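You operate a simulated robot arm through the tools that you are given. There is no shell and no other tool.

You are at the controls of a simulated robot arm. One attempt, no reset.

## Task
Balance lever B: slide its counterweight onto the yellow band, clamp it and set the lever level.
Fine: slacken the clamp screw first; the lever must float level by itself; leave the rest of the frame alone.

It is judged by the outcome, as a careful person would: the job done as asked, and still so three seconds after it is handed in. It fails if anything else is knocked over, pushed out of place, dropped, spilled or broken.

## Robot
A 6-joint arm with a two-finger gripper, fixed in place. Base frame: the origin is at the foot of the arm, x ahead of it, y to its left, z up; the work surface is at about z = 0.5. Readings come in m, degrees, newtons and seconds.
With the tool pointing down near the work surface it reaches from about 0.14 to 0.7 m from the base axis. Its first joint turns from -166.0 to 166.0 degrees. Payload 2.45 kg.
The tool frame sits at the grasp point between the pads (the TCP): z along the fingers, y along the line on which they close. The tips reach 0.02 m beyond it. The gripper opens to 0.14 m. The gripper's body begins 0.168 m behind the TCP.
Orientation is that of the tool frame in the base frame, as [roll, pitch, yaw] about the fixed x, y, z axes, in that order (R = Rz(yaw) Ry(pitch) Rx(roll)). With the fingers straight down and closing along the base's y, the tool's x points along the base's -x, its y along +y and its z along -z.

## Interface
- The arm moves only by the tool arm_command. Its argument "commands" is a list that holds one entry, the list of rows, each a list of 7 numbers: the shift along the tool's x, y, z in m, then the turn, a rotation vector about the tool's x, y, z in degrees, then the opening, from 0 (shut) to 1 (fully open). In form: [[[x, y, z, ax, ay, az, claw], ...]]. A call has 1 to 20 rows; each row shifts and turns the commanded pose from where the row before left it, along the tool's axes as they then stand. Rows are played at 5 a second. More than 0.05 m and 8.6 degrees between two rows, or a gripper value outside its range, and nothing of the call is played. Where a pose cannot be reached the arm comes as near as it can. A force on the tool above 40 N (or 10 N above the force at the start of the call, whichever is more), or a blocked arm, ends the call early, and 0.2 s more pass. The fingers move at their own pace (about 0.045 m/s each) and stop on an object; they squeeze with about 45 N. The grip force told is the motor's: it shows also when the fingers shut on nothing. Time passes only in rows, and 0.2 s behind the last, so rows that do not move let the fingers close. It gives the time, the measured TCP pose, the force on the tool (base axes), the opening and the grip force at its end, in the units of the frame above (readings bear some noise), with the torque about the TCP (base axes, N m) and any sound that the robot's microphone picked up.
- Cameras (640 x 400 px; columns grow to the right, rows downward): "scene" is fixed at [0.0478, -0.4934, 1.5703]; the picture's right is [0.72, -0.70, 0.00], its down [-0.38, -0.38, -0.84] and it looks along [0.59, 0.60, -0.54] (base axes); focal length 350 px, centre (320, 200). "wrist" rides on the gripper at [0.078, 0.011, -0.209] in the tool frame; the picture's right is [-0.14, 0.99, 0.00], its down [-0.92, -0.13, -0.37] and it looks along [-0.36, -0.05, 0.93] (tool axes); focal length 280 px, centre (320, 200). There is no depth. A picture from a camera that has moved, and an enlarged one, comes with that camera's place and axes in the base frame and with its lens. The place of the scene camera against the robot may be out by one fixed shift of up to 0.012 m in any direction.
- grab_frame(camera): a new picture of that camera. No time passes.
- slide_trunk(by): slides the trunk up (or, below 0, down) by that many m; the arm rides with it, the base frame stays. It gives what a move gives, with no picture.
- inspect(camera, box): a new picture of the part [left, top, right, bottom] of that camera's present view, enlarged. No time passes.
- sign_off(): hands the job in; it is judged then, once.

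Nothing tells you positions but the pictures and the camera data. Unless the task says otherwise, let go and move clear before handing in.

The tools are called after "Call:" as name(argument=value, ...) on one line, values as JSON. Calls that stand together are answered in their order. arm_command: Moves the arm, as the interface text tells. Its arguments: {"type":"object","properties":{"commands":{"type":"array","items":{"type":"array","items":{"type":"array","items":{"type":"number"}}}}},"required":["commands"]} The other tools are called the same way: slide_trunk (by) slides the trunk up or down; grab_frame (camera) takes a picture; inspect (camera, box) takes an enlarged picture of a part of a camera's view; sign_off () hands the job in.

At the start:

```text
t: 0.0
tool_pos: [0.5495, 0.1309, 1.3192]
tool_rot: [-180.0, 0.0, 179.9]
contact_force: [-0.5, -0.2, -0.3]
wrist_torque: [0.01, 0.01, 0.03]
gripper_width: 0.1401
grip_force: 0.0
trunk travel left (down, up): [-0.175, 0.055]
```

scene: 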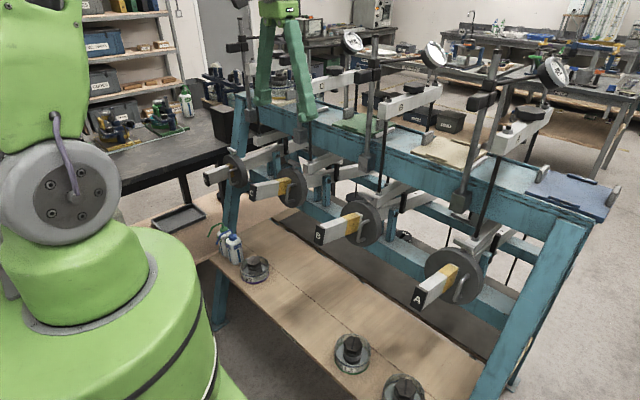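
wrist: 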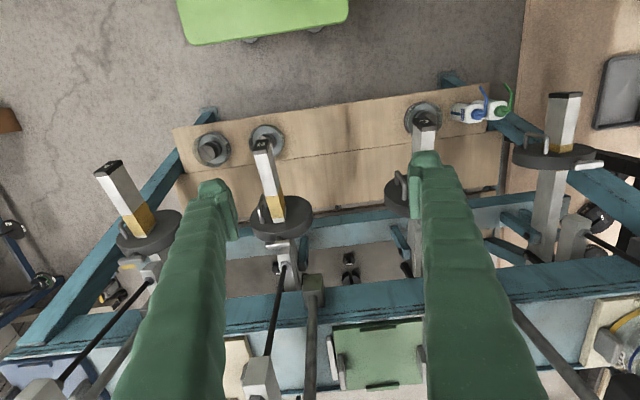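

I see a blue frame with several levers, each carrying a disc counterweight; lever B is the second from the right in the scene view. I'll look closer before moving.

Call:
inspect(camera="scene", box=[280, 150, 440, 250])

Call:
inspect(camera="wrist", box=[210, 110, 370, 310])

Call:
inspect(camera="scene", box=[180, 20, 500, 220])

Call:
inspect(camera="scene", box=[380, 170, 620, 320])

```text
4.00 times, centred on (360, 200) of scene
camera zoom: at [0.0478, -0.4934, 1.5703], right [0.72, -0.7, 0.0], down [-0.38, -0.38, -0.84], along [0.59, 0.6, -0.54], focal length 1402 px, centre (160, 200)
```

zoom: 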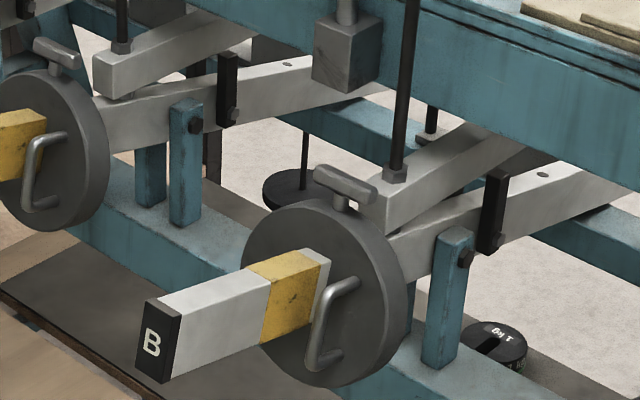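

```text
2.00 times, centred on (290, 210) of wrist
camera zoom: at [0.4721, 0.1409, 1.5293], right [0.14, 0.99, 0.0], down [0.92, -0.13, 0.37], along [0.36, -0.05, -0.93], focal length 561 px, centre (380, 180)
```

zoom: 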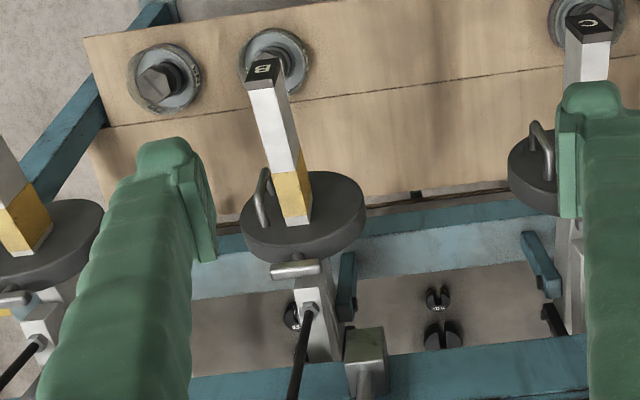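

```text
2.00 times, centred on (340, 120) of scene
camera zoom: at [0.0478, -0.4934, 1.5703], right [0.72, -0.7, 0.0], down [-0.38, -0.38, -0.84], along [0.59, 0.6, -0.54], focal length 701 px, centre (280, 360)
```

zoom: 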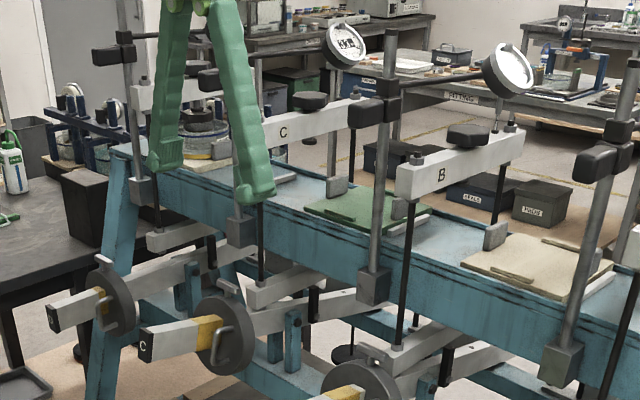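

```text
2.67 times, centred on (500, 245) of scene
camera zoom: at [0.0478, -0.4934, 1.5703], right [0.72, -0.7, 0.0], down [-0.38, -0.38, -0.84], along [0.59, 0.6, -0.54], focal length 934 px, centre (-160, 80)
```

zoom: 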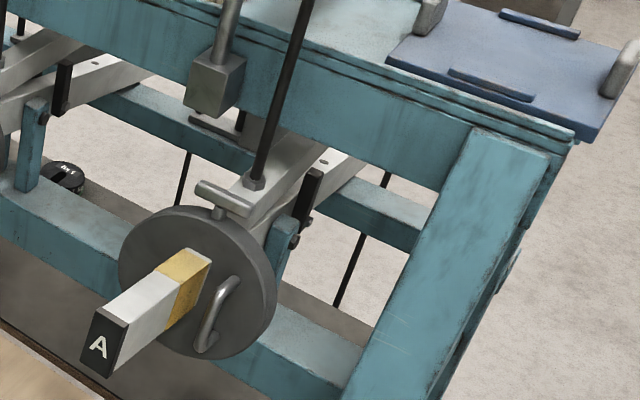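

Lever B looks to be at y≈0.02, with its tip near x≈0.55, z≈1.0, and its disc with the T-bar clamp screw on top near x≈0.74, z≈1.04. I'll move the arm back and down so the wrist camera gets a clearer view.

Call:
arm_command(commands=[[[0.02, -0.022, 0.02, 0, 0, 0, 1], [0.02, -0.022, 0.02, 0, 0, 0, 1], [0.02, -0.022, 0.02, 0, 0, 0, 1], [0.02, -0.022, 0.02, 0, 0, 0, 1], [0.02, -0.022, 0.02, 0, 0, 0, 1]]])

Call:
grab_frame(camera="wrist")

Call:
grab_frame(camera="scene")

```text
t: 1.2
tool_pos: [0.4482, 0.0198, 1.218]
tool_rot: [179.9, 0.0, -180.0]
contact_force: [1.0, -0.4, -0.3]
wrist_torque: [0.0, 0.0, -0.01]
gripper_width: 0.14
grip_force: 0.0
trunk travel left (down, up): [-0.175, 0.055]
```

```text
taken
camera wrist: at [0.3716, 0.0303, 1.4276], right [0.14, 0.99, 0.0], down [0.92, -0.13, 0.37], along [0.37, -0.05, -0.93], focal length 280 px, centre (320, 200)
```

wrist: 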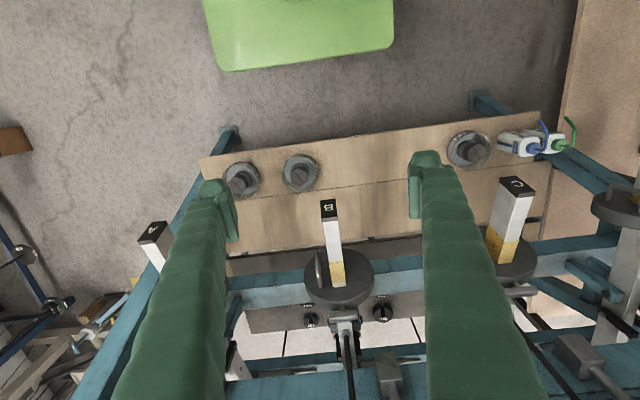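

```text
taken
```

scene: 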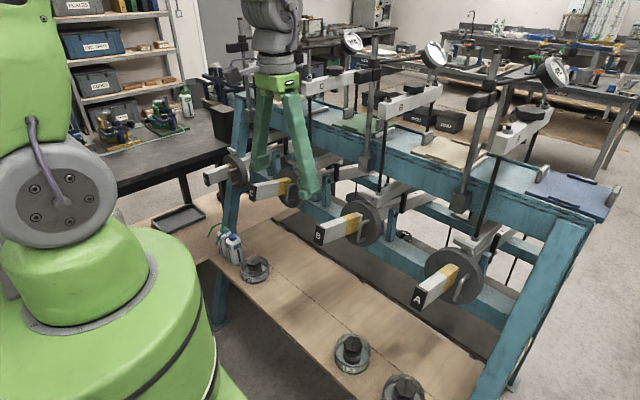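

The view is clear and nothing is close to the gripper. I'll tilt the tool forward so the wrist camera sees lever B from the front.

Call:
arm_command(commands=[[[0.01, 0, 0, 0, -8, 0, 1], [0.01, 0, 0, 0, -8, 0, 1], [0.01, 0, 0, 0, -8, 0, 1], [0.01, 0, 0, 0, -8, 0, 1], [0.01, 0, 0, 0, -8, 0, 1]]])

Call:
grab_frame(camera="wrist")

Call:
inspect(camera="wrist", box=[230, 120, 410, 240])

```text
t: 2.4
tool_pos: [0.5234, 0.035, 1.2837]
tool_rot: [-179.8, 38.6, -180.0]
contact_force: [-0.4, 0.4, 0.2]
wrist_torque: [-0.01, 0.0, -0.03]
gripper_width: 0.1399
grip_force: 0.2
out of reach, approached as far as the arm can: row 3, 4, 5
trunk travel left (down, up): [-0.175, 0.055]
```

```text
taken
camera wrist: at [0.3331, 0.0457, 1.3999], right [0.11, 0.99, 0.08], down [0.49, -0.13, 0.86], along [0.86, -0.05, -0.5], focal length 280 px, centre (320, 200)
```

wrist: 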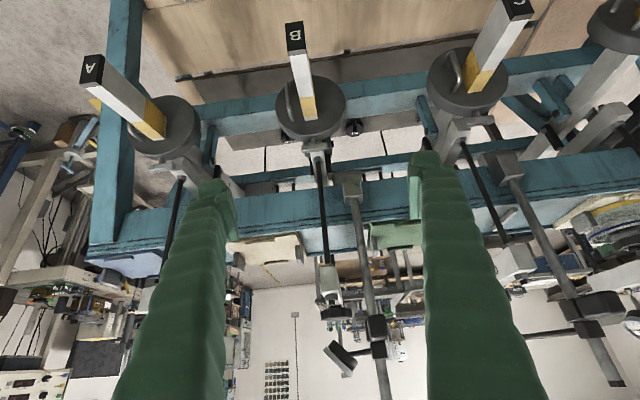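

```text
3.33 times, centred on (320, 180) of wrist
camera zoom: at [0.3331, 0.0457, 1.3999], right [0.11, 0.99, 0.08], down [0.49, -0.13, 0.86], along [0.86, -0.05, -0.5], focal length 935 px, centre (320, 267)
```

zoom: 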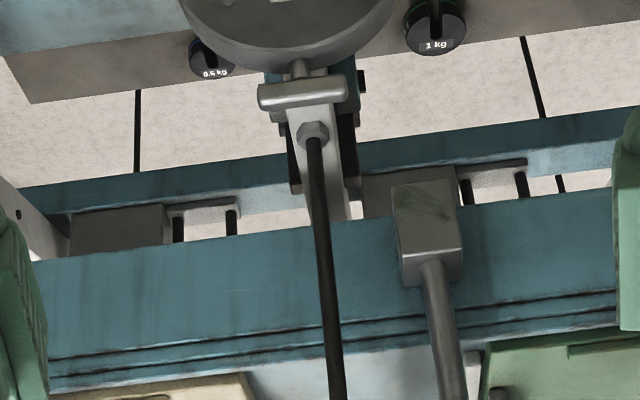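

The tilt moves the arm to its inner limit, but the view is useful. I'll zoom in on lever B, its band, disc and clamp.

Call:
inspect(camera="wrist", box=[240, 10, 400, 110])

Call:
inspect(camera="wrist", box=[270, 80, 370, 200])

Call:
inspect(camera="wrist", box=[280, 130, 440, 330])

```text
4.00 times, centred on (320, 60) of wrist
camera zoom: at [0.3331, 0.0457, 1.3999], right [0.11, 0.99, 0.08], down [0.49, -0.13, 0.86], along [0.86, -0.05, -0.5], focal length 1122 px, centre (320, 760)
```

zoom: 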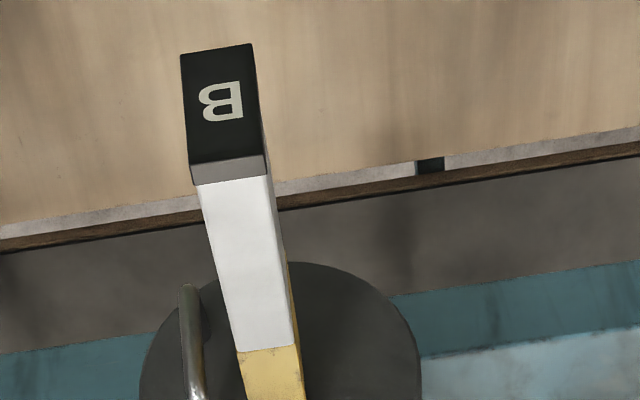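

```text
3.33 times, centred on (320, 140) of wrist
camera zoom: at [0.3331, 0.0457, 1.3999], right [0.11, 0.99, 0.08], down [0.49, -0.13, 0.86], along [0.86, -0.05, -0.5], focal length 935 px, centre (320, 400)
```

zoom: 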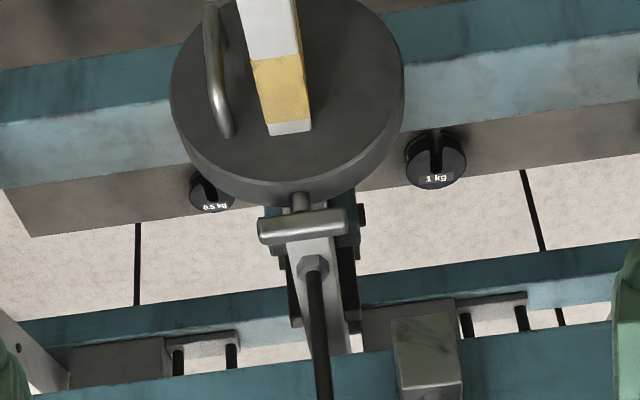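

```text
2.00 times, centred on (360, 230) of wrist
camera zoom: at [0.3331, 0.0457, 1.3999], right [0.11, 0.99, 0.08], down [0.49, -0.13, 0.86], along [0.86, -0.05, -0.5], focal length 561 px, centre (240, 140)
```

zoom: 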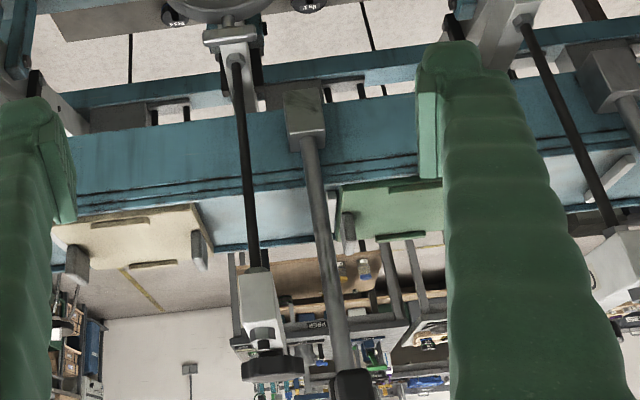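

From two views I place lever B's clamp T-bar, lying along y, at about (0.741, 0.021, 1.048). The beam tip is near (0.56, 0.022, 1.02), tilted tip-up by roughly 12°. The drop rod stands close behind at x≈0.805. I'll make a small forward move to check how commands resume after the out-of-reach rows.

Call:
arm_command(commands=[[[0, 0, 0.02, 0, 0, 0, 1]]])

```text
t: 2.8
tool_pos: [0.5384, 0.0336, 1.2757]
tool_rot: [-180.0, 39.7, 179.9]
contact_force: [1.0, 0.0, 0.5]
wrist_torque: [0.03, 0.04, 0.03]
gripper_width: 0.1399
grip_force: 0.1
out of reach, approached as far as the arm can: row 1
trunk travel left (down, up): [-0.175, 0.055]
```

The commanded pose still sits behind the measured one, so I'll step forward in +x until it is reachable again.

Call:
arm_command(commands=[[[-0.0306, 0, 0.0257, 0, 0, 0, 1], [-0.0306, 0, 0.0257, 0, 0, 0, 1], [-0.0306, 0, 0.0257, 0, 0, 0, 1]]])

```text
t: 3.6
tool_pos: [0.6598, 0.0336, 1.2733]
tool_rot: [180.0, 40.0, -180.0]
contact_force: [0.3, 0.2, -0.1]
wrist_torque: [0.0, 0.01, -0.01]
gripper_width: 0.14
grip_force: 0.0
trunk travel left (down, up): [-0.175, 0.055]
```

The arm is reachable again at (0.660, 0.034, 1.273). I'll take close pictures from here to refine the lever, disc and rod positions.

Call:
grab_frame(camera="wrist")

Call:
inspect(camera="wrist", box=[230, 0, 410, 110])

Call:
inspect(camera="scene", box=[305, 180, 405, 250])

Call:
inspect(camera="scene", box=[340, 60, 480, 220])

```text
taken
camera wrist: at [0.4661, 0.043, 1.3847], right [0.11, 0.99, 0.09], down [0.47, -0.13, 0.87], along [0.88, -0.05, -0.48], focal length 280 px, centre (320, 200)
```

wrist: 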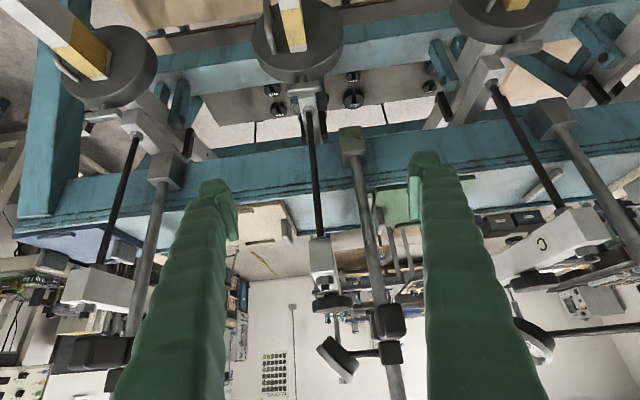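

```text
3.56 times, centred on (320, 55) of wrist
camera zoom: at [0.4661, 0.043, 1.3847], right [0.11, 0.99, 0.09], down [0.47, -0.13, 0.87], along [0.88, -0.05, -0.48], focal length 997 px, centre (320, 716)
```

zoom: 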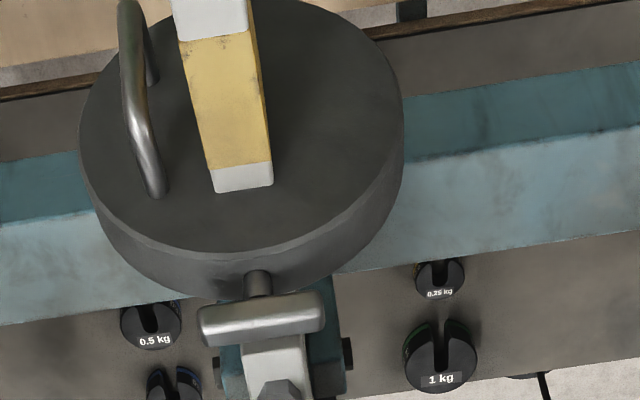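

```text
5.71 times, centred on (355, 215) of scene
camera zoom: at [0.0478, -0.4934, 1.5703], right [0.72, -0.7, 0.0], down [-0.38, -0.38, -0.84], along [0.59, 0.6, -0.54], focal length 2002 px, centre (120, 114)
```

zoom: 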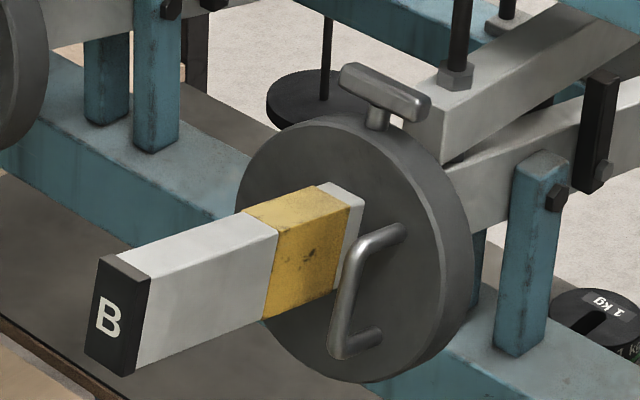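

```text
2.50 times, centred on (410, 140) of scene
camera zoom: at [0.0478, -0.4934, 1.5703], right [0.72, -0.7, 0.0], down [-0.38, -0.38, -0.84], along [0.59, 0.6, -0.54], focal length 876 px, centre (95, 350)
```

zoom: 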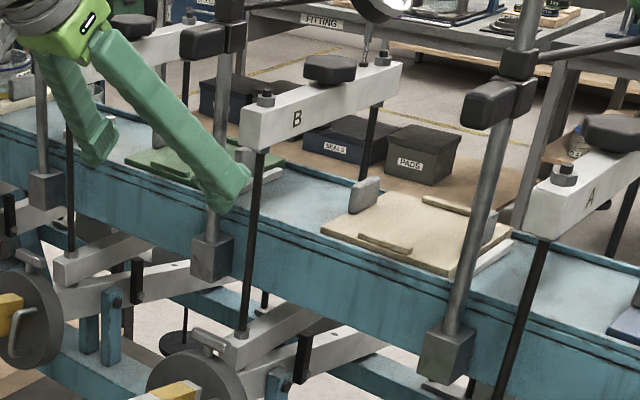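

I now have a consistent fix. The T-bar is at about (0.741, 0.020, 1.047) and lies along y. The lever is about 11° tip-up, and the disc is about 30 mm thick. The band is about 56 mm long with a 12 mm gap to the disc, so the slide is about 55 mm. I'll orient the gripper diagonally, leaning away from the rod, while still clear of the frame.

Call:
arm_command(commands=[[[0, 0, 0, 3.99, 3.52, 5.109, 0.46], [0, 0, 0, 3.99, 3.52, 5.109, 0.46], [0, 0, 0, 3.99, 3.52, 5.109, 0.46], [0, 0, 0, 3.99, 3.52, 5.109, 0.46], [0, 0, 0, 3.99, 3.52, 5.109, 0.46], [0, 0, 0, 3.99, 3.52, 5.109, 0.46], [0, 0, 0, 3.99, 3.52, 5.109, 0.46]]])

Call:
grab_frame(camera="wrist")

Call:
grab_frame(camera="scene")

```text
t: 5.2
tool_pos: [0.6572, 0.0341, 1.2747]
tool_rot: [-171.9, 16.9, 137.7]
contact_force: [-0.1, 0.1, 0.4]
wrist_torque: [-0.01, 0.03, -0.02]
gripper_width: 0.0645
grip_force: 0.1
trunk travel left (down, up): [-0.175, 0.055]
```

```text
taken
camera wrist: at [0.5857, 0.1532, 1.4491], right [0.79, 0.61, -0.09], down [0.52, -0.57, 0.63], along [0.33, -0.55, -0.77], focal length 280 px, centre (320, 200)
```

wrist: 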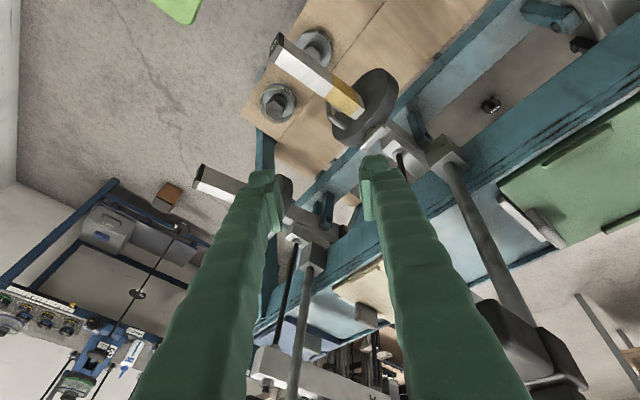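

```text
taken
```

scene: 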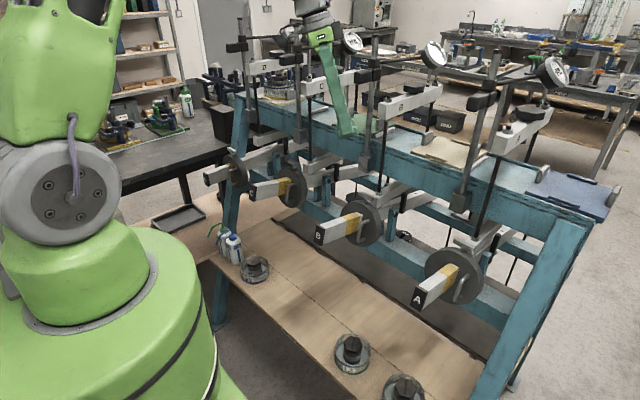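

The gripper is clear of everything at (0.657, 0.034, 1.275). I'll lean it a little further back, away from the gauge post's knob, and go to a pre-grasp about 0.1 m up the tool axis from the T-bar.

Call:
arm_command(commands=[[[0, 0, 0, -1.18, -2.56, -2.3, 0.46], [0, 0, 0, -1.18, -2.56, -2.3, 0.46], [0.0021, 0.0117, 0.02205, 0, 0, 0, 0.46], [0.0021, 0.0117, 0.02205, 0, 0, 0, 0.46], [0.0021, 0.0117, 0.02205, 0, 0, 0, 0.46], [0.0021, 0.0117, 0.02205, 0, 0, 0, 0.46], [0.0021, 0.0117, 0.02205, 0, 0, 0, 0.46], [0.0021, 0.0117, 0.02205, 0, 0, 0, 0.46]]])

Call:
grab_frame(camera="wrist")

Call:
inspect(camera="wrist", box=[240, 90, 400, 190])

Call:
grab_frame(camera="scene")

Call:
inspect(camera="scene", box=[280, 40, 440, 240])

```text
t: 7.0
tool_pos: [0.721, 0.0522, 1.1389]
tool_rot: [-172.4, 21.3, 143.5]
contact_force: [0.3, 0.6, 0.2]
wrist_torque: [0.01, 0.02, -0.02]
gripper_width: 0.0644
grip_force: 0.0
trunk travel left (down, up): [-0.175, 0.055]
```

```text
taken
camera wrist: at [0.6255, 0.1699, 1.3025], right [0.73, 0.68, -0.07], down [0.53, -0.49, 0.69], along [0.44, -0.54, -0.72], focal length 280 px, centre (320, 200)
```

wrist: 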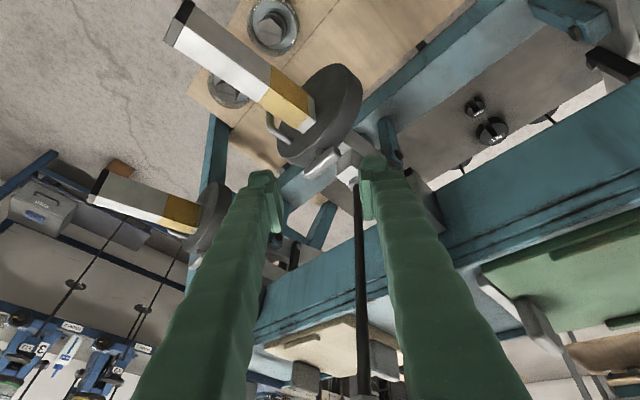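

```text
4.00 times, centred on (320, 140) of wrist
camera zoom: at [0.6255, 0.1699, 1.3025], right [0.73, 0.68, -0.07], down [0.53, -0.49, 0.69], along [0.44, -0.54, -0.72], focal length 1122 px, centre (320, 440)
```

zoom: 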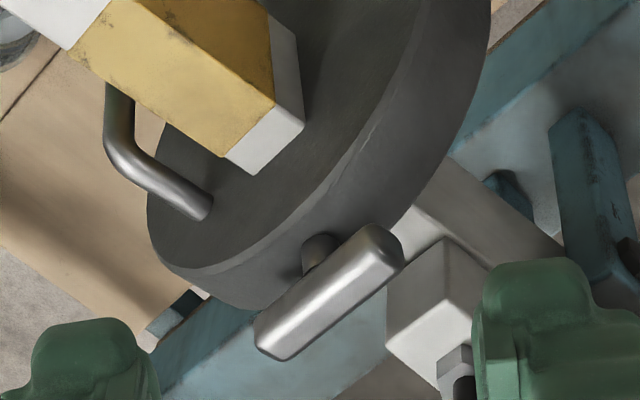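

```text
taken
```

scene: 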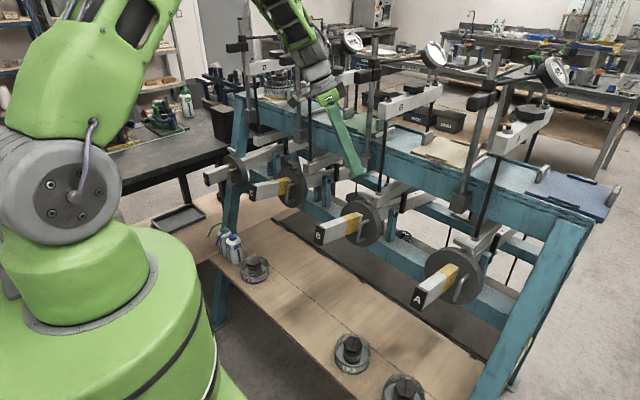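

```text
2.00 times, centred on (360, 140) of scene
camera zoom: at [0.0478, -0.4934, 1.5703], right [0.72, -0.7, 0.0], down [-0.38, -0.38, -0.84], along [0.59, 0.6, -0.54], focal length 701 px, centre (240, 320)
```

zoom: 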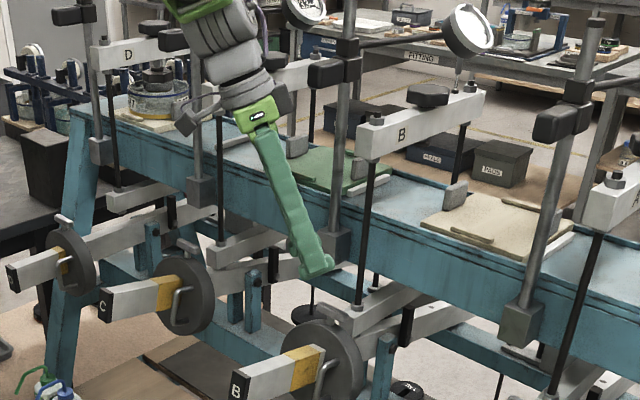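

The T-bar sits almost exactly on the tool axis, within about 3 mm, and the fingers straddle it. I'll move in partway and check again.

Call:
arm_command(commands=[[[0.0005, 0.0007, 0.015, 0, 0, 0, 0.46], [0.0005, 0.0007, 0.015, 0, 0, 0, 0.46], [0.0005, 0.0007, 0.015, 0, 0, 0, 0.46], [0.0005, 0.0007, 0.015, 0, 0, 0, 0.46]]])

Call:
grab_frame(camera="wrist")

Call:
inspect(camera="wrist", box=[240, 120, 400, 220])

Call:
inspect(camera="scene", box=[310, 150, 430, 240])

```text
t: 8.0
tool_pos: [0.7336, 0.0366, 1.0815]
tool_rot: [-172.5, 21.5, 143.5]
contact_force: [1.1, -0.3, -0.5]
wrist_torque: [0.0, -0.02, -0.03]
gripper_width: 0.0644
grip_force: 0.1
trunk travel left (down, up): [-0.175, 0.055]
```

```text
taken
camera wrist: at [0.6371, 0.1546, 1.2465], right [0.73, 0.68, -0.07], down [0.53, -0.49, 0.69], along [0.44, -0.54, -0.72], focal length 280 px, centre (320, 200)
```

wrist: 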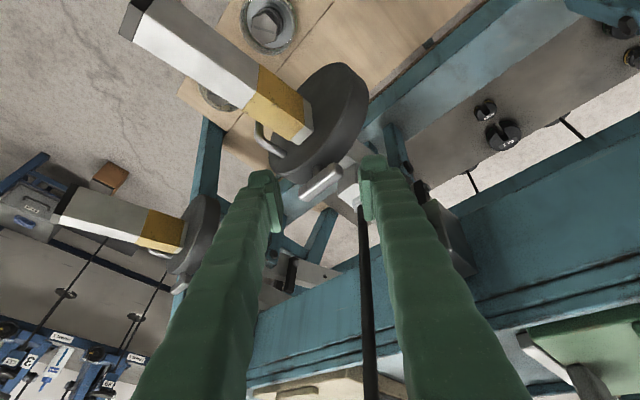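

```text
4.00 times, centred on (320, 170) of wrist
camera zoom: at [0.6371, 0.1546, 1.2465], right [0.73, 0.68, -0.07], down [0.53, -0.49, 0.69], along [0.44, -0.54, -0.72], focal length 1122 px, centre (320, 320)
```

zoom: 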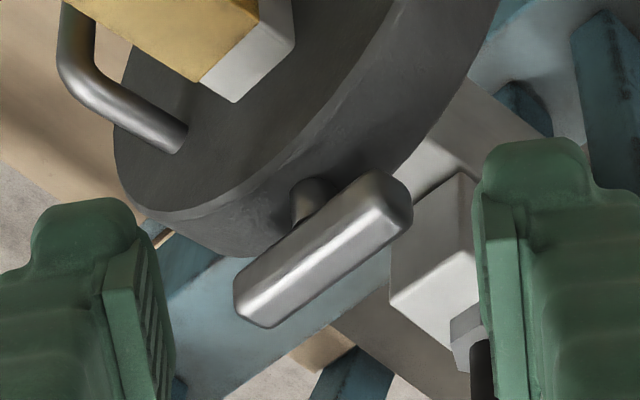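

```text
4.44 times, centred on (370, 195) of scene
camera zoom: at [0.0478, -0.4934, 1.5703], right [0.72, -0.7, 0.0], down [-0.38, -0.38, -0.84], along [0.59, 0.6, -0.54], focal length 1557 px, centre (98, 222)
```

zoom: 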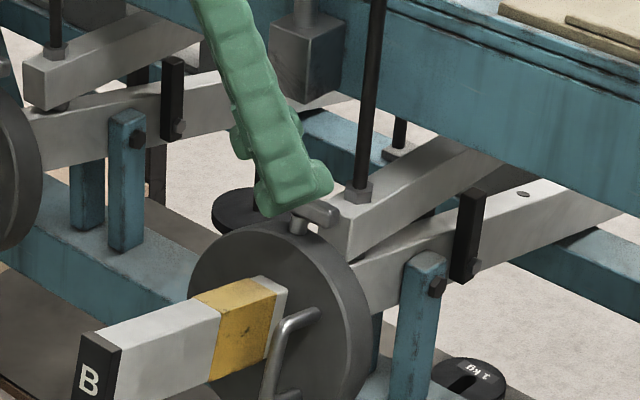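

The T-bar is still centred, about 0.04 m ahead of the TCP. I'll advance 0.03 m so the pads straddle it without touching the disc rim.

Call:
arm_command(commands=[[[0, 0, 0.0075, 0, 0, 0, 0.46], [0, 0, 0.0075, 0, 0, 0, 0.46], [0, 0, 0.0075, 0, 0, 0, 0.46], [0, 0, 0.0075, 0, 0, 0, 0.46]]])

Call:
inspect(camera="wrist", box=[240, 120, 400, 220])

Call:
inspect(camera="scene", box=[310, 150, 430, 240])

```text
t: 9.0
tool_pos: [0.7401, 0.0259, 1.0556]
tool_rot: [-172.4, 21.5, 143.5]
contact_force: [-0.5, 0.4, -0.5]
wrist_torque: [-0.01, 0.0, 0.01]
gripper_width: 0.0647
grip_force: 0.0
trunk travel left (down, up): [-0.175, 0.055]
```

```text
4.00 times, centred on (320, 170) of wrist
camera zoom: at [0.6444, 0.1443, 1.2194], right [0.73, 0.68, -0.07], down [0.53, -0.49, 0.69], along [0.44, -0.54, -0.72], focal length 1122 px, centre (320, 320)
```

zoom: 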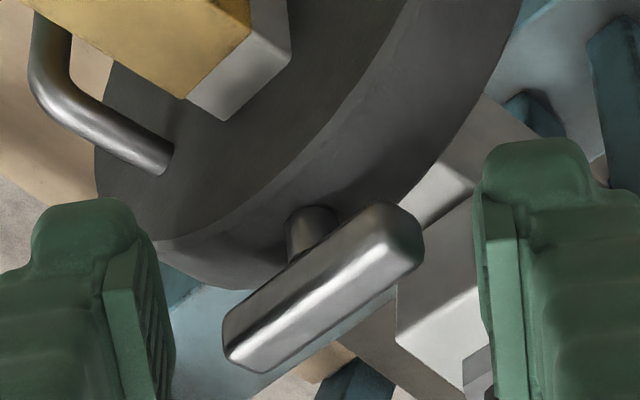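

```text
4.44 times, centred on (370, 195) of scene
camera zoom: at [0.0478, -0.4934, 1.5703], right [0.72, -0.7, 0.0], down [-0.38, -0.38, -0.84], along [0.59, 0.6, -0.54], focal length 1557 px, centre (98, 222)
```

zoom: 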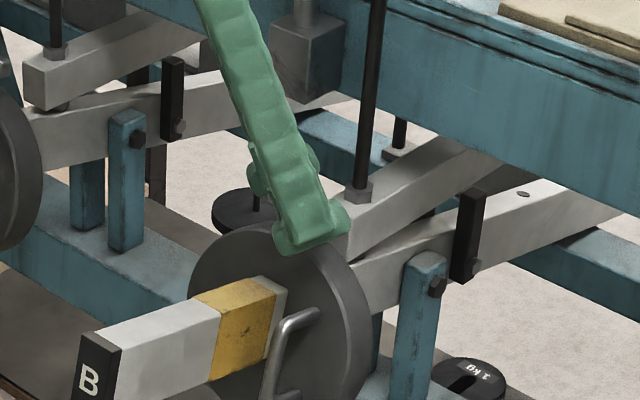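

The bar is centred between the pads about 11 mm ahead of the TCP. Closing now should squeeze it diagonally and start turning the T-bar counter-clockwise, which slackens it.

Call:
arm_command(commands=[[[0, 0, 0, 0, 0, 0, 0.36], [0, 0, 0, 0, 0, 0, 0.3], [0, 0, 0, 0, 0, 0, 0.2], [0, 0, 0, 0, 0, 0, 0.1], [0, 0, 0, 0, 0, 0, 0.0], [0, 0, 0, 0, 0, 0, 0.0]]])

Call:
inspect(camera="wrist", box=[240, 120, 400, 220])

Call:
inspect(camera="scene", box=[310, 150, 430, 240])

```text
t: 10.4
tool_pos: [0.7406, 0.0255, 1.0553]
tool_rot: [-172.4, 21.4, 143.5]
contact_force: [1.3, -1.5, -0.7]
wrist_torque: [-0.14, -0.11, 0.06]
gripper_width: 0.0133
grip_force: 37.5
trunk travel left (down, up): [-0.175, 0.055]
```

```text
4.00 times, centred on (320, 170) of wrist
camera zoom: at [0.6442, 0.144, 1.2192], right [0.73, 0.68, -0.07], down [0.53, -0.49, 0.69], along [0.44, -0.54, -0.72], focal length 1122 px, centre (320, 320)
```

zoom: 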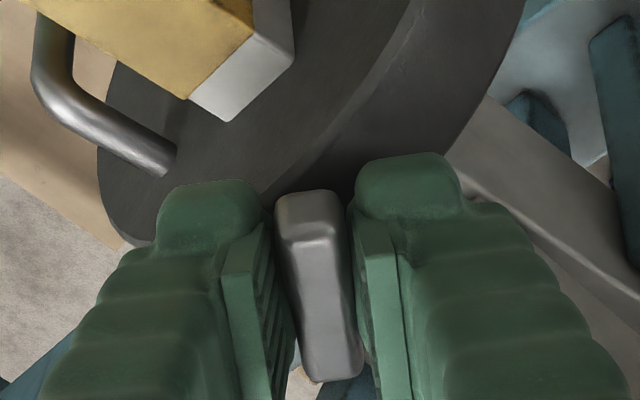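

```text
4.44 times, centred on (370, 195) of scene
camera zoom: at [0.0478, -0.4934, 1.5703], right [0.72, -0.7, 0.0], down [-0.38, -0.38, -0.84], along [0.59, 0.6, -0.54], focal length 1557 px, centre (98, 222)
```

zoom: 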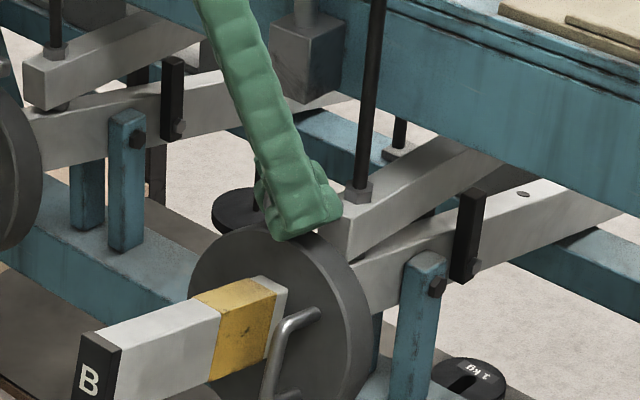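

The bar has turned about 50° counter-clockwise and is now gripped flush, 13 mm wide. I'll keep turning counter-clockwise about the stem axis, 40° first.

Call:
arm_command(commands=[[[0, -0.00077, 0, -4, 0, -6.928, 0], [0, -0.00077, 0, -4, 0, -6.928, 0], [0, -0.00077, 0, -4, 0, -6.928, 0], [0, -0.00077, 0, -4, 0, -6.928, 0], [0, -0.00077, 0, -4, 0, -6.928, 0]]])

Call:
grab_frame(camera="wrist")

Call:
inspect(camera="scene", box=[280, 90, 440, 250])

```text
t: 11.6
tool_pos: [0.7384, 0.0197, 1.0552]
tool_rot: [-180.0, 19.1, -180.0]
contact_force: [-1.3, -17.8, 1.3]
wrist_torque: [-0.01, 0.83, -0.15]
gripper_width: 0.0131
grip_force: 39.5
trunk travel left (down, up): [-0.175, 0.055]
```

```text
taken
camera wrist: at [0.5965, 0.0298, 1.2288], right [0.13, 0.99, 0.05], down [0.75, -0.13, 0.65], along [0.65, -0.05, -0.76], focal length 280 px, centre (320, 200)
```

wrist: 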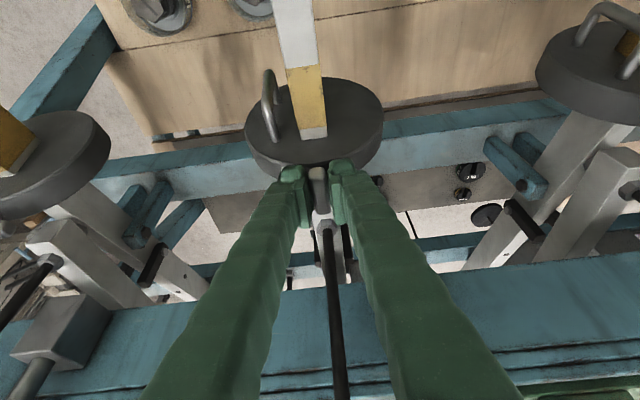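

```text
2.50 times, centred on (360, 170) of scene
camera zoom: at [0.0478, -0.4934, 1.5703], right [0.72, -0.7, 0.0], down [-0.38, -0.38, -0.84], along [0.59, 0.6, -0.54], focal length 876 px, centre (220, 275)
```

zoom: 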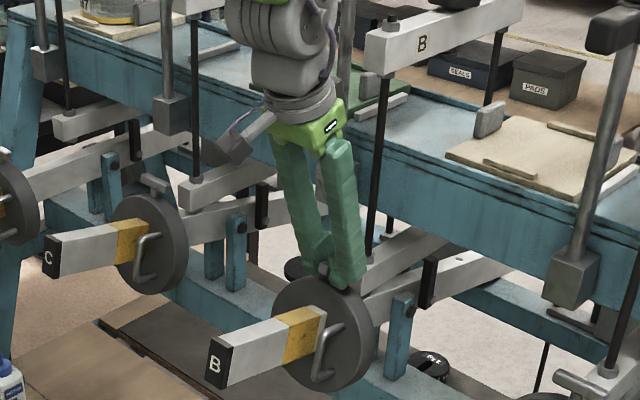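

Ninety degrees turned, with low torque about the stem but 17.8 N of side load, so the gripper is slightly off-centre. I'll open a little to relieve the strain and see where the bar sits.

Call:
arm_command(commands=[[[0, 0, 0, 0, 0, 0, 0.2], [0, 0, 0, 0, 0, 0, 0.25]]])

Call:
inspect(camera="wrist", box=[260, 130, 380, 230])

Call:
inspect(camera="scene", box=[305, 170, 405, 250])

```text
t: 12.2
tool_pos: [0.7381, 0.0226, 1.0554]
tool_rot: [-179.9, 19.1, -179.8]
contact_force: [-0.2, 0.7, 0.3]
wrist_torque: [-0.01, 0.01, -0.01]
gripper_width: 0.0349
grip_force: 0.1
trunk travel left (down, up): [-0.175, 0.055]
```

```text
4.00 times, centred on (320, 180) of wrist
camera zoom: at [0.597, 0.0327, 1.2287], right [0.13, 0.99, 0.04], down [0.75, -0.12, 0.65], along [0.65, -0.05, -0.76], focal length 1122 px, centre (320, 280)
```

zoom: 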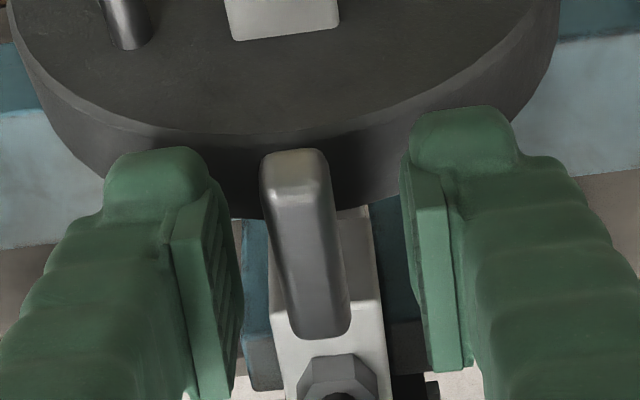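

```text
5.00 times, centred on (355, 210) of scene
camera zoom: at [0.0478, -0.4934, 1.5703], right [0.72, -0.7, 0.0], down [-0.38, -0.38, -0.84], along [0.59, 0.6, -0.54], focal length 1752 px, centre (145, 150)
```

zoom: 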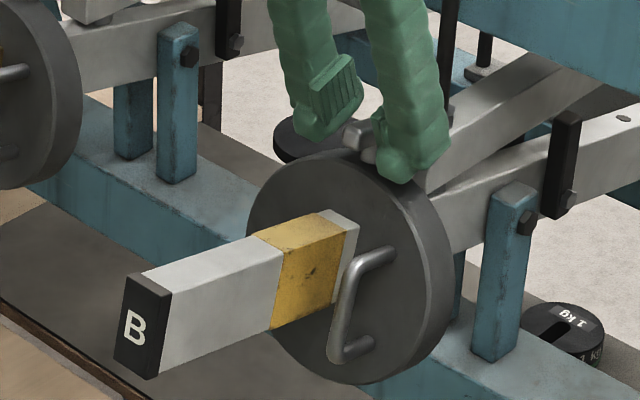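

The bar now lies along x and sits about 3 mm to the tool's −y side. I'll re-centre, re-grip and turn it further.

Call:
arm_command(commands=[[[0, -0.0033, 0, 0, 0, 0, 0.25], [0, 0, 0, 0, 0, 0, 0.1], [0, 0, 0, 0, 0, 0, 0], [0, 0, 0, 0, 0, 0, 0]]])

```text
t: 13.2
tool_pos: [0.7393, 0.02, 1.055]
tool_rot: [-180.0, 19.2, -179.9]
contact_force: [1.4, 12.0, -2.4]
wrist_torque: [0.16, -0.15, -0.01]
gripper_width: 0.0132
grip_force: 36.1
trunk travel left (down, up): [-0.175, 0.055]
```

Side load is now +12 N, so the true centre is about 1.3 mm back toward +y. I'll shift that much, then turn 40° more counter-clockwise.

Call:
arm_command(commands=[[[0, 0.0013, 0, 0, 0, 0, 0], [0, 0, 0, 0, 0, 0, 0]]])

```text
t: 13.8
tool_pos: [0.7397, 0.0198, 1.0546]
tool_rot: [-179.9, 19.1, -179.8]
contact_force: [1.1, 4.0, -1.0]
wrist_torque: [0.08, -0.12, -0.08]
gripper_width: 0.013
grip_force: 40.5
trunk travel left (down, up): [-0.175, 0.055]
```

Side load is low now. I'll turn 40° more counter-clockwise.

Call:
arm_command(commands=[[[0, -0.0007, 0, -4, 0, -6.928, 0], [0, -0.0007, 0, -4, 0, -6.928, 0], [0, -0.0007, 0, -4, 0, -6.928, 0], [0, -0.0007, 0, -4, 0, -6.928, 0], [0, -0.0007, 0, -4, 0, -6.928, 0]]])

Call:
grab_frame(camera="wrist")

Call:
inspect(camera="scene", box=[280, 90, 440, 250])

```text
t: 15.0
tool_pos: [0.738, 0.0154, 1.0555]
tool_rot: [172.4, 21.3, -143.1]
contact_force: [-11.7, -12.9, 6.9]
wrist_torque: [0.2, 0.97, -1.94]
gripper_width: 0.0325
grip_force: 45.1
trunk travel left (down, up): [-0.175, 0.055]
```

```text
taken
camera wrist: at [0.6294, -0.0886, 1.2227], right [-0.52, 0.83, 0.17], down [0.69, 0.3, 0.66], along [0.5, 0.46, -0.73], focal length 280 px, centre (320, 200)
```

wrist: 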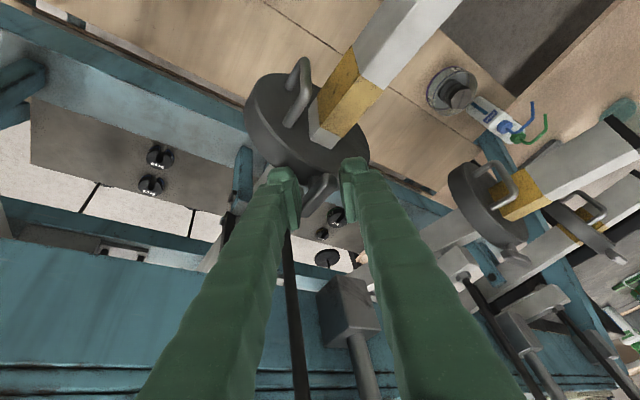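

```text
2.50 times, centred on (360, 170) of scene
camera zoom: at [0.0478, -0.4934, 1.5703], right [0.72, -0.7, 0.0], down [-0.38, -0.38, -0.84], along [0.59, 0.6, -0.54], focal length 876 px, centre (220, 275)
```

zoom: 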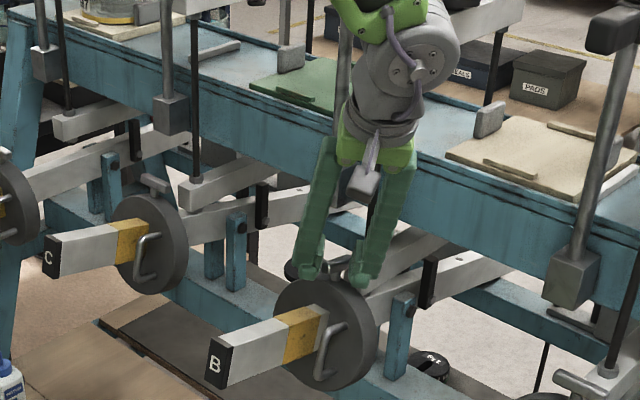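

The bar hit a stop: the pads were forced open and torque reached −1.9 Nm. The screw's slack position is therefore about 90°, with the bar along x. I'll turn the tool back 40° so it holds the bar flush.

Call:
arm_command(commands=[[[0, 0.0007, 0, 4, 0, 6.928, 0], [0, 0.0007, 0, 4, 0, 6.928, 0], [0, 0.0007, 0, 4, 0, 6.928, 0], [0, 0.0007, 0, 4, 0, 6.928, 0], [0, 0.0007, 0, 4, 0, 6.928, 0], [0, 0, 0, 0, 0, 0, 0]]])

Call:
inspect(camera="wrist", box=[260, 130, 380, 230])

Call:
inspect(camera="scene", box=[280, 90, 440, 250])

```text
t: 16.4
tool_pos: [0.7385, 0.0205, 1.0554]
tool_rot: [-179.9, 19.2, -179.9]
contact_force: [0.8, -5.5, -6.2]
wrist_torque: [0.04, -0.39, -0.08]
gripper_width: 0.013
grip_force: 39.3
trunk travel left (down, up): [-0.175, 0.055]
```

```text
4.00 times, centred on (320, 180) of wrist
camera zoom: at [0.5974, 0.0299, 1.228], right [0.13, 0.99, 0.04], down [0.75, -0.12, 0.65], along [0.65, -0.05, -0.76], focal length 1122 px, centre (320, 280)
```

zoom: 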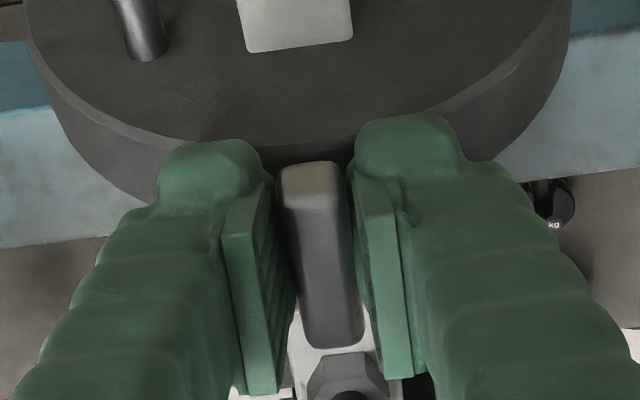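

```text
2.50 times, centred on (360, 170) of scene
camera zoom: at [0.0478, -0.4934, 1.5703], right [0.72, -0.7, 0.0], down [-0.38, -0.38, -0.84], along [0.59, 0.6, -0.54], focal length 876 px, centre (220, 275)
```

zoom: 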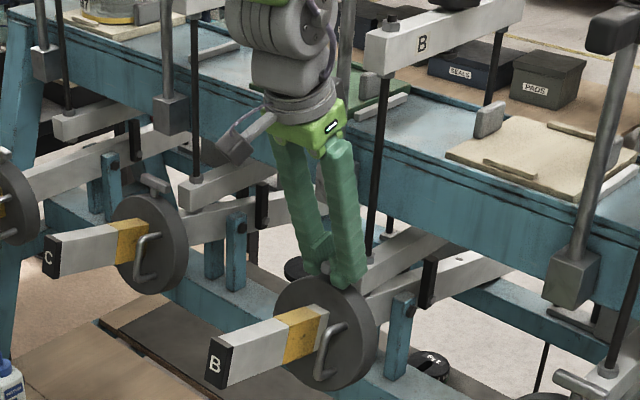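

The bar is held flush at the slack position. I'll pull the counterweight gently outward along the beam, starting with a small test.

Call:
arm_command(commands=[[[0.0026, 0, -0.0015, 0, 0, 0, 0], [0.0026, 0, -0.0015, 0, 0, 0, 0], [0.0026, 0, -0.0015, 0, 0, 0, 0]]])

Call:
inspect(camera="scene", box=[305, 170, 405, 250])

Call:
inspect(camera="wrist", box=[240, 70, 400, 230])

```text
t: 17.2
tool_pos: [0.7315, 0.0202, 1.0561]
tool_rot: [-179.9, 19.1, -179.8]
contact_force: [11.4, -2.3, -8.8]
wrist_torque: [0.04, -0.93, -0.12]
gripper_width: 0.0129
grip_force: 39.6
trunk travel left (down, up): [-0.175, 0.055]
```

```text
5.00 times, centred on (355, 210) of scene
camera zoom: at [0.0478, -0.4934, 1.5703], right [0.72, -0.7, 0.0], down [-0.38, -0.38, -0.84], along [0.59, 0.6, -0.54], focal length 1752 px, centre (145, 150)
```

zoom: 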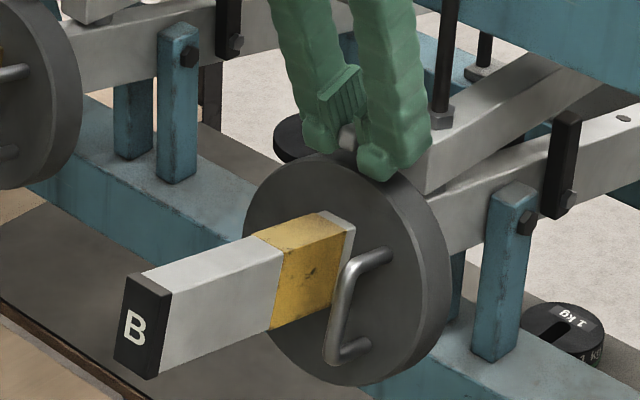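

```text
2.50 times, centred on (320, 150) of wrist
camera zoom: at [0.5898, 0.0298, 1.2299], right [0.13, 0.99, 0.04], down [0.75, -0.12, 0.65], along [0.65, -0.05, -0.76], focal length 701 px, centre (320, 325)
```

zoom: 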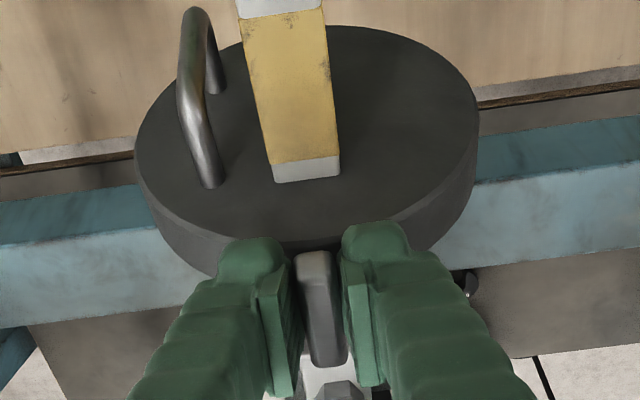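

The counterweight slides: it moved about 7 mm with roughly 11 N. I'll keep pulling it outward along the beam in small steps.

Call:
arm_command(commands=[[[0.00437, 0, -0.00233, 0, 0, 0, 0], [0.00437, 0, -0.00233, 0, 0, 0, 0], [0.00437, 0, -0.00233, 0, 0, 0, 0], [0.00437, 0, -0.00233, 0, 0, 0, 0], [0.00437, 0, -0.00233, 0, 0, 0, 0]]])

Call:
inspect(camera="scene", box=[305, 170, 405, 250])

Call:
inspect(camera="wrist", box=[240, 70, 400, 230])

```text
t: 18.4
tool_pos: [0.7037, 0.0204, 1.0607]
tool_rot: [-179.8, 19.1, -179.8]
contact_force: [11.4, -3.5, 4.5]
wrist_torque: [-0.01, -1.2, -0.13]
gripper_width: 0.0133
grip_force: 40.1
trunk travel left (down, up): [-0.175, 0.055]
```

```text
5.00 times, centred on (355, 210) of scene
camera zoom: at [0.0478, -0.4934, 1.5703], right [0.72, -0.7, 0.0], down [-0.38, -0.38, -0.84], along [0.59, 0.6, -0.54], focal length 1752 px, centre (145, 150)
```

zoom: 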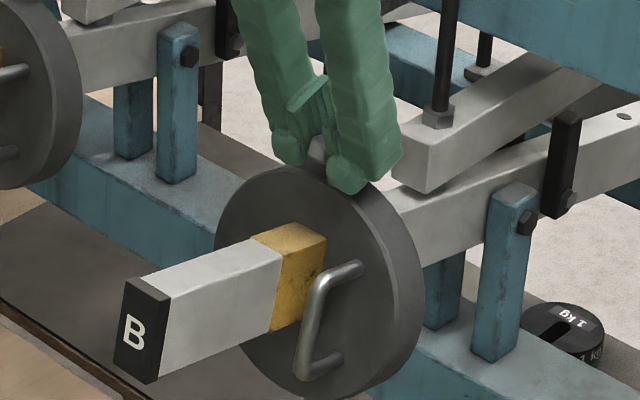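

```text
2.50 times, centred on (320, 150) of wrist
camera zoom: at [0.5632, 0.0299, 1.2339], right [0.13, 0.99, 0.04], down [0.75, -0.12, 0.65], along [0.65, -0.05, -0.76], focal length 701 px, centre (320, 325)
```

zoom: 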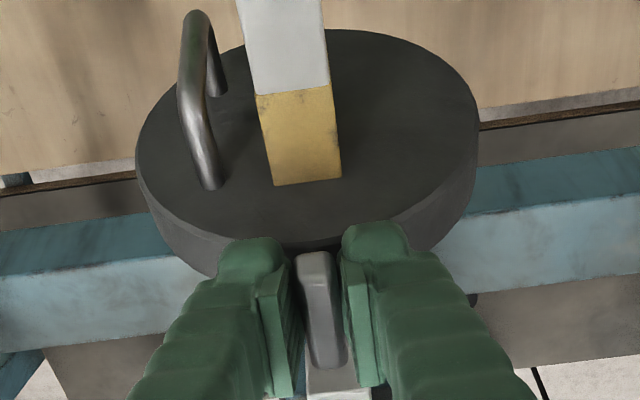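

It has moved about 35 mm and is now partly over the band. I'll pull a further 15 mm or so and then check against both band edges.

Call:
arm_command(commands=[[[0.00437, 0, -0.00243, 0, 0, 0, 0], [0.00437, 0, -0.00243, 0, 0, 0, 0], [0.00437, 0, -0.00243, 0, 0, 0, 0]]])

Call:
inspect(camera="scene", box=[305, 170, 405, 250])

Call:
inspect(camera="wrist", box=[240, 70, 400, 230])

```text
t: 19.2
tool_pos: [0.6894, 0.0196, 1.0629]
tool_rot: [-180.0, 19.0, -179.8]
contact_force: [10.8, -6.0, 1.2]
wrist_torque: [-0.02, -1.09, -0.11]
gripper_width: 0.0132
grip_force: 39.7
trunk travel left (down, up): [-0.175, 0.055]
```

```text
5.00 times, centred on (355, 210) of scene
camera zoom: at [0.0478, -0.4934, 1.5703], right [0.72, -0.7, 0.0], down [-0.38, -0.38, -0.84], along [0.59, 0.6, -0.54], focal length 1752 px, centre (145, 150)
```

zoom: 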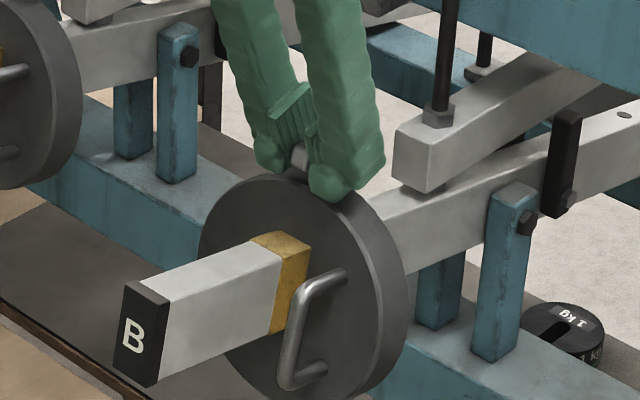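

```text
2.50 times, centred on (320, 150) of wrist
camera zoom: at [0.5485, 0.0299, 1.2357], right [0.13, 0.99, 0.04], down [0.75, -0.12, 0.65], along [0.65, -0.05, -0.76], focal length 701 px, centre (320, 325)
```

zoom: 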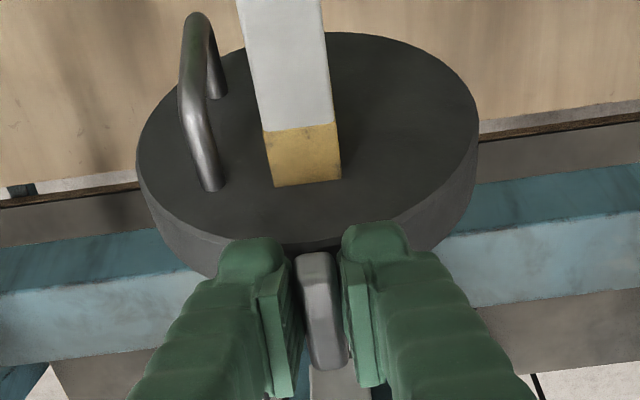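

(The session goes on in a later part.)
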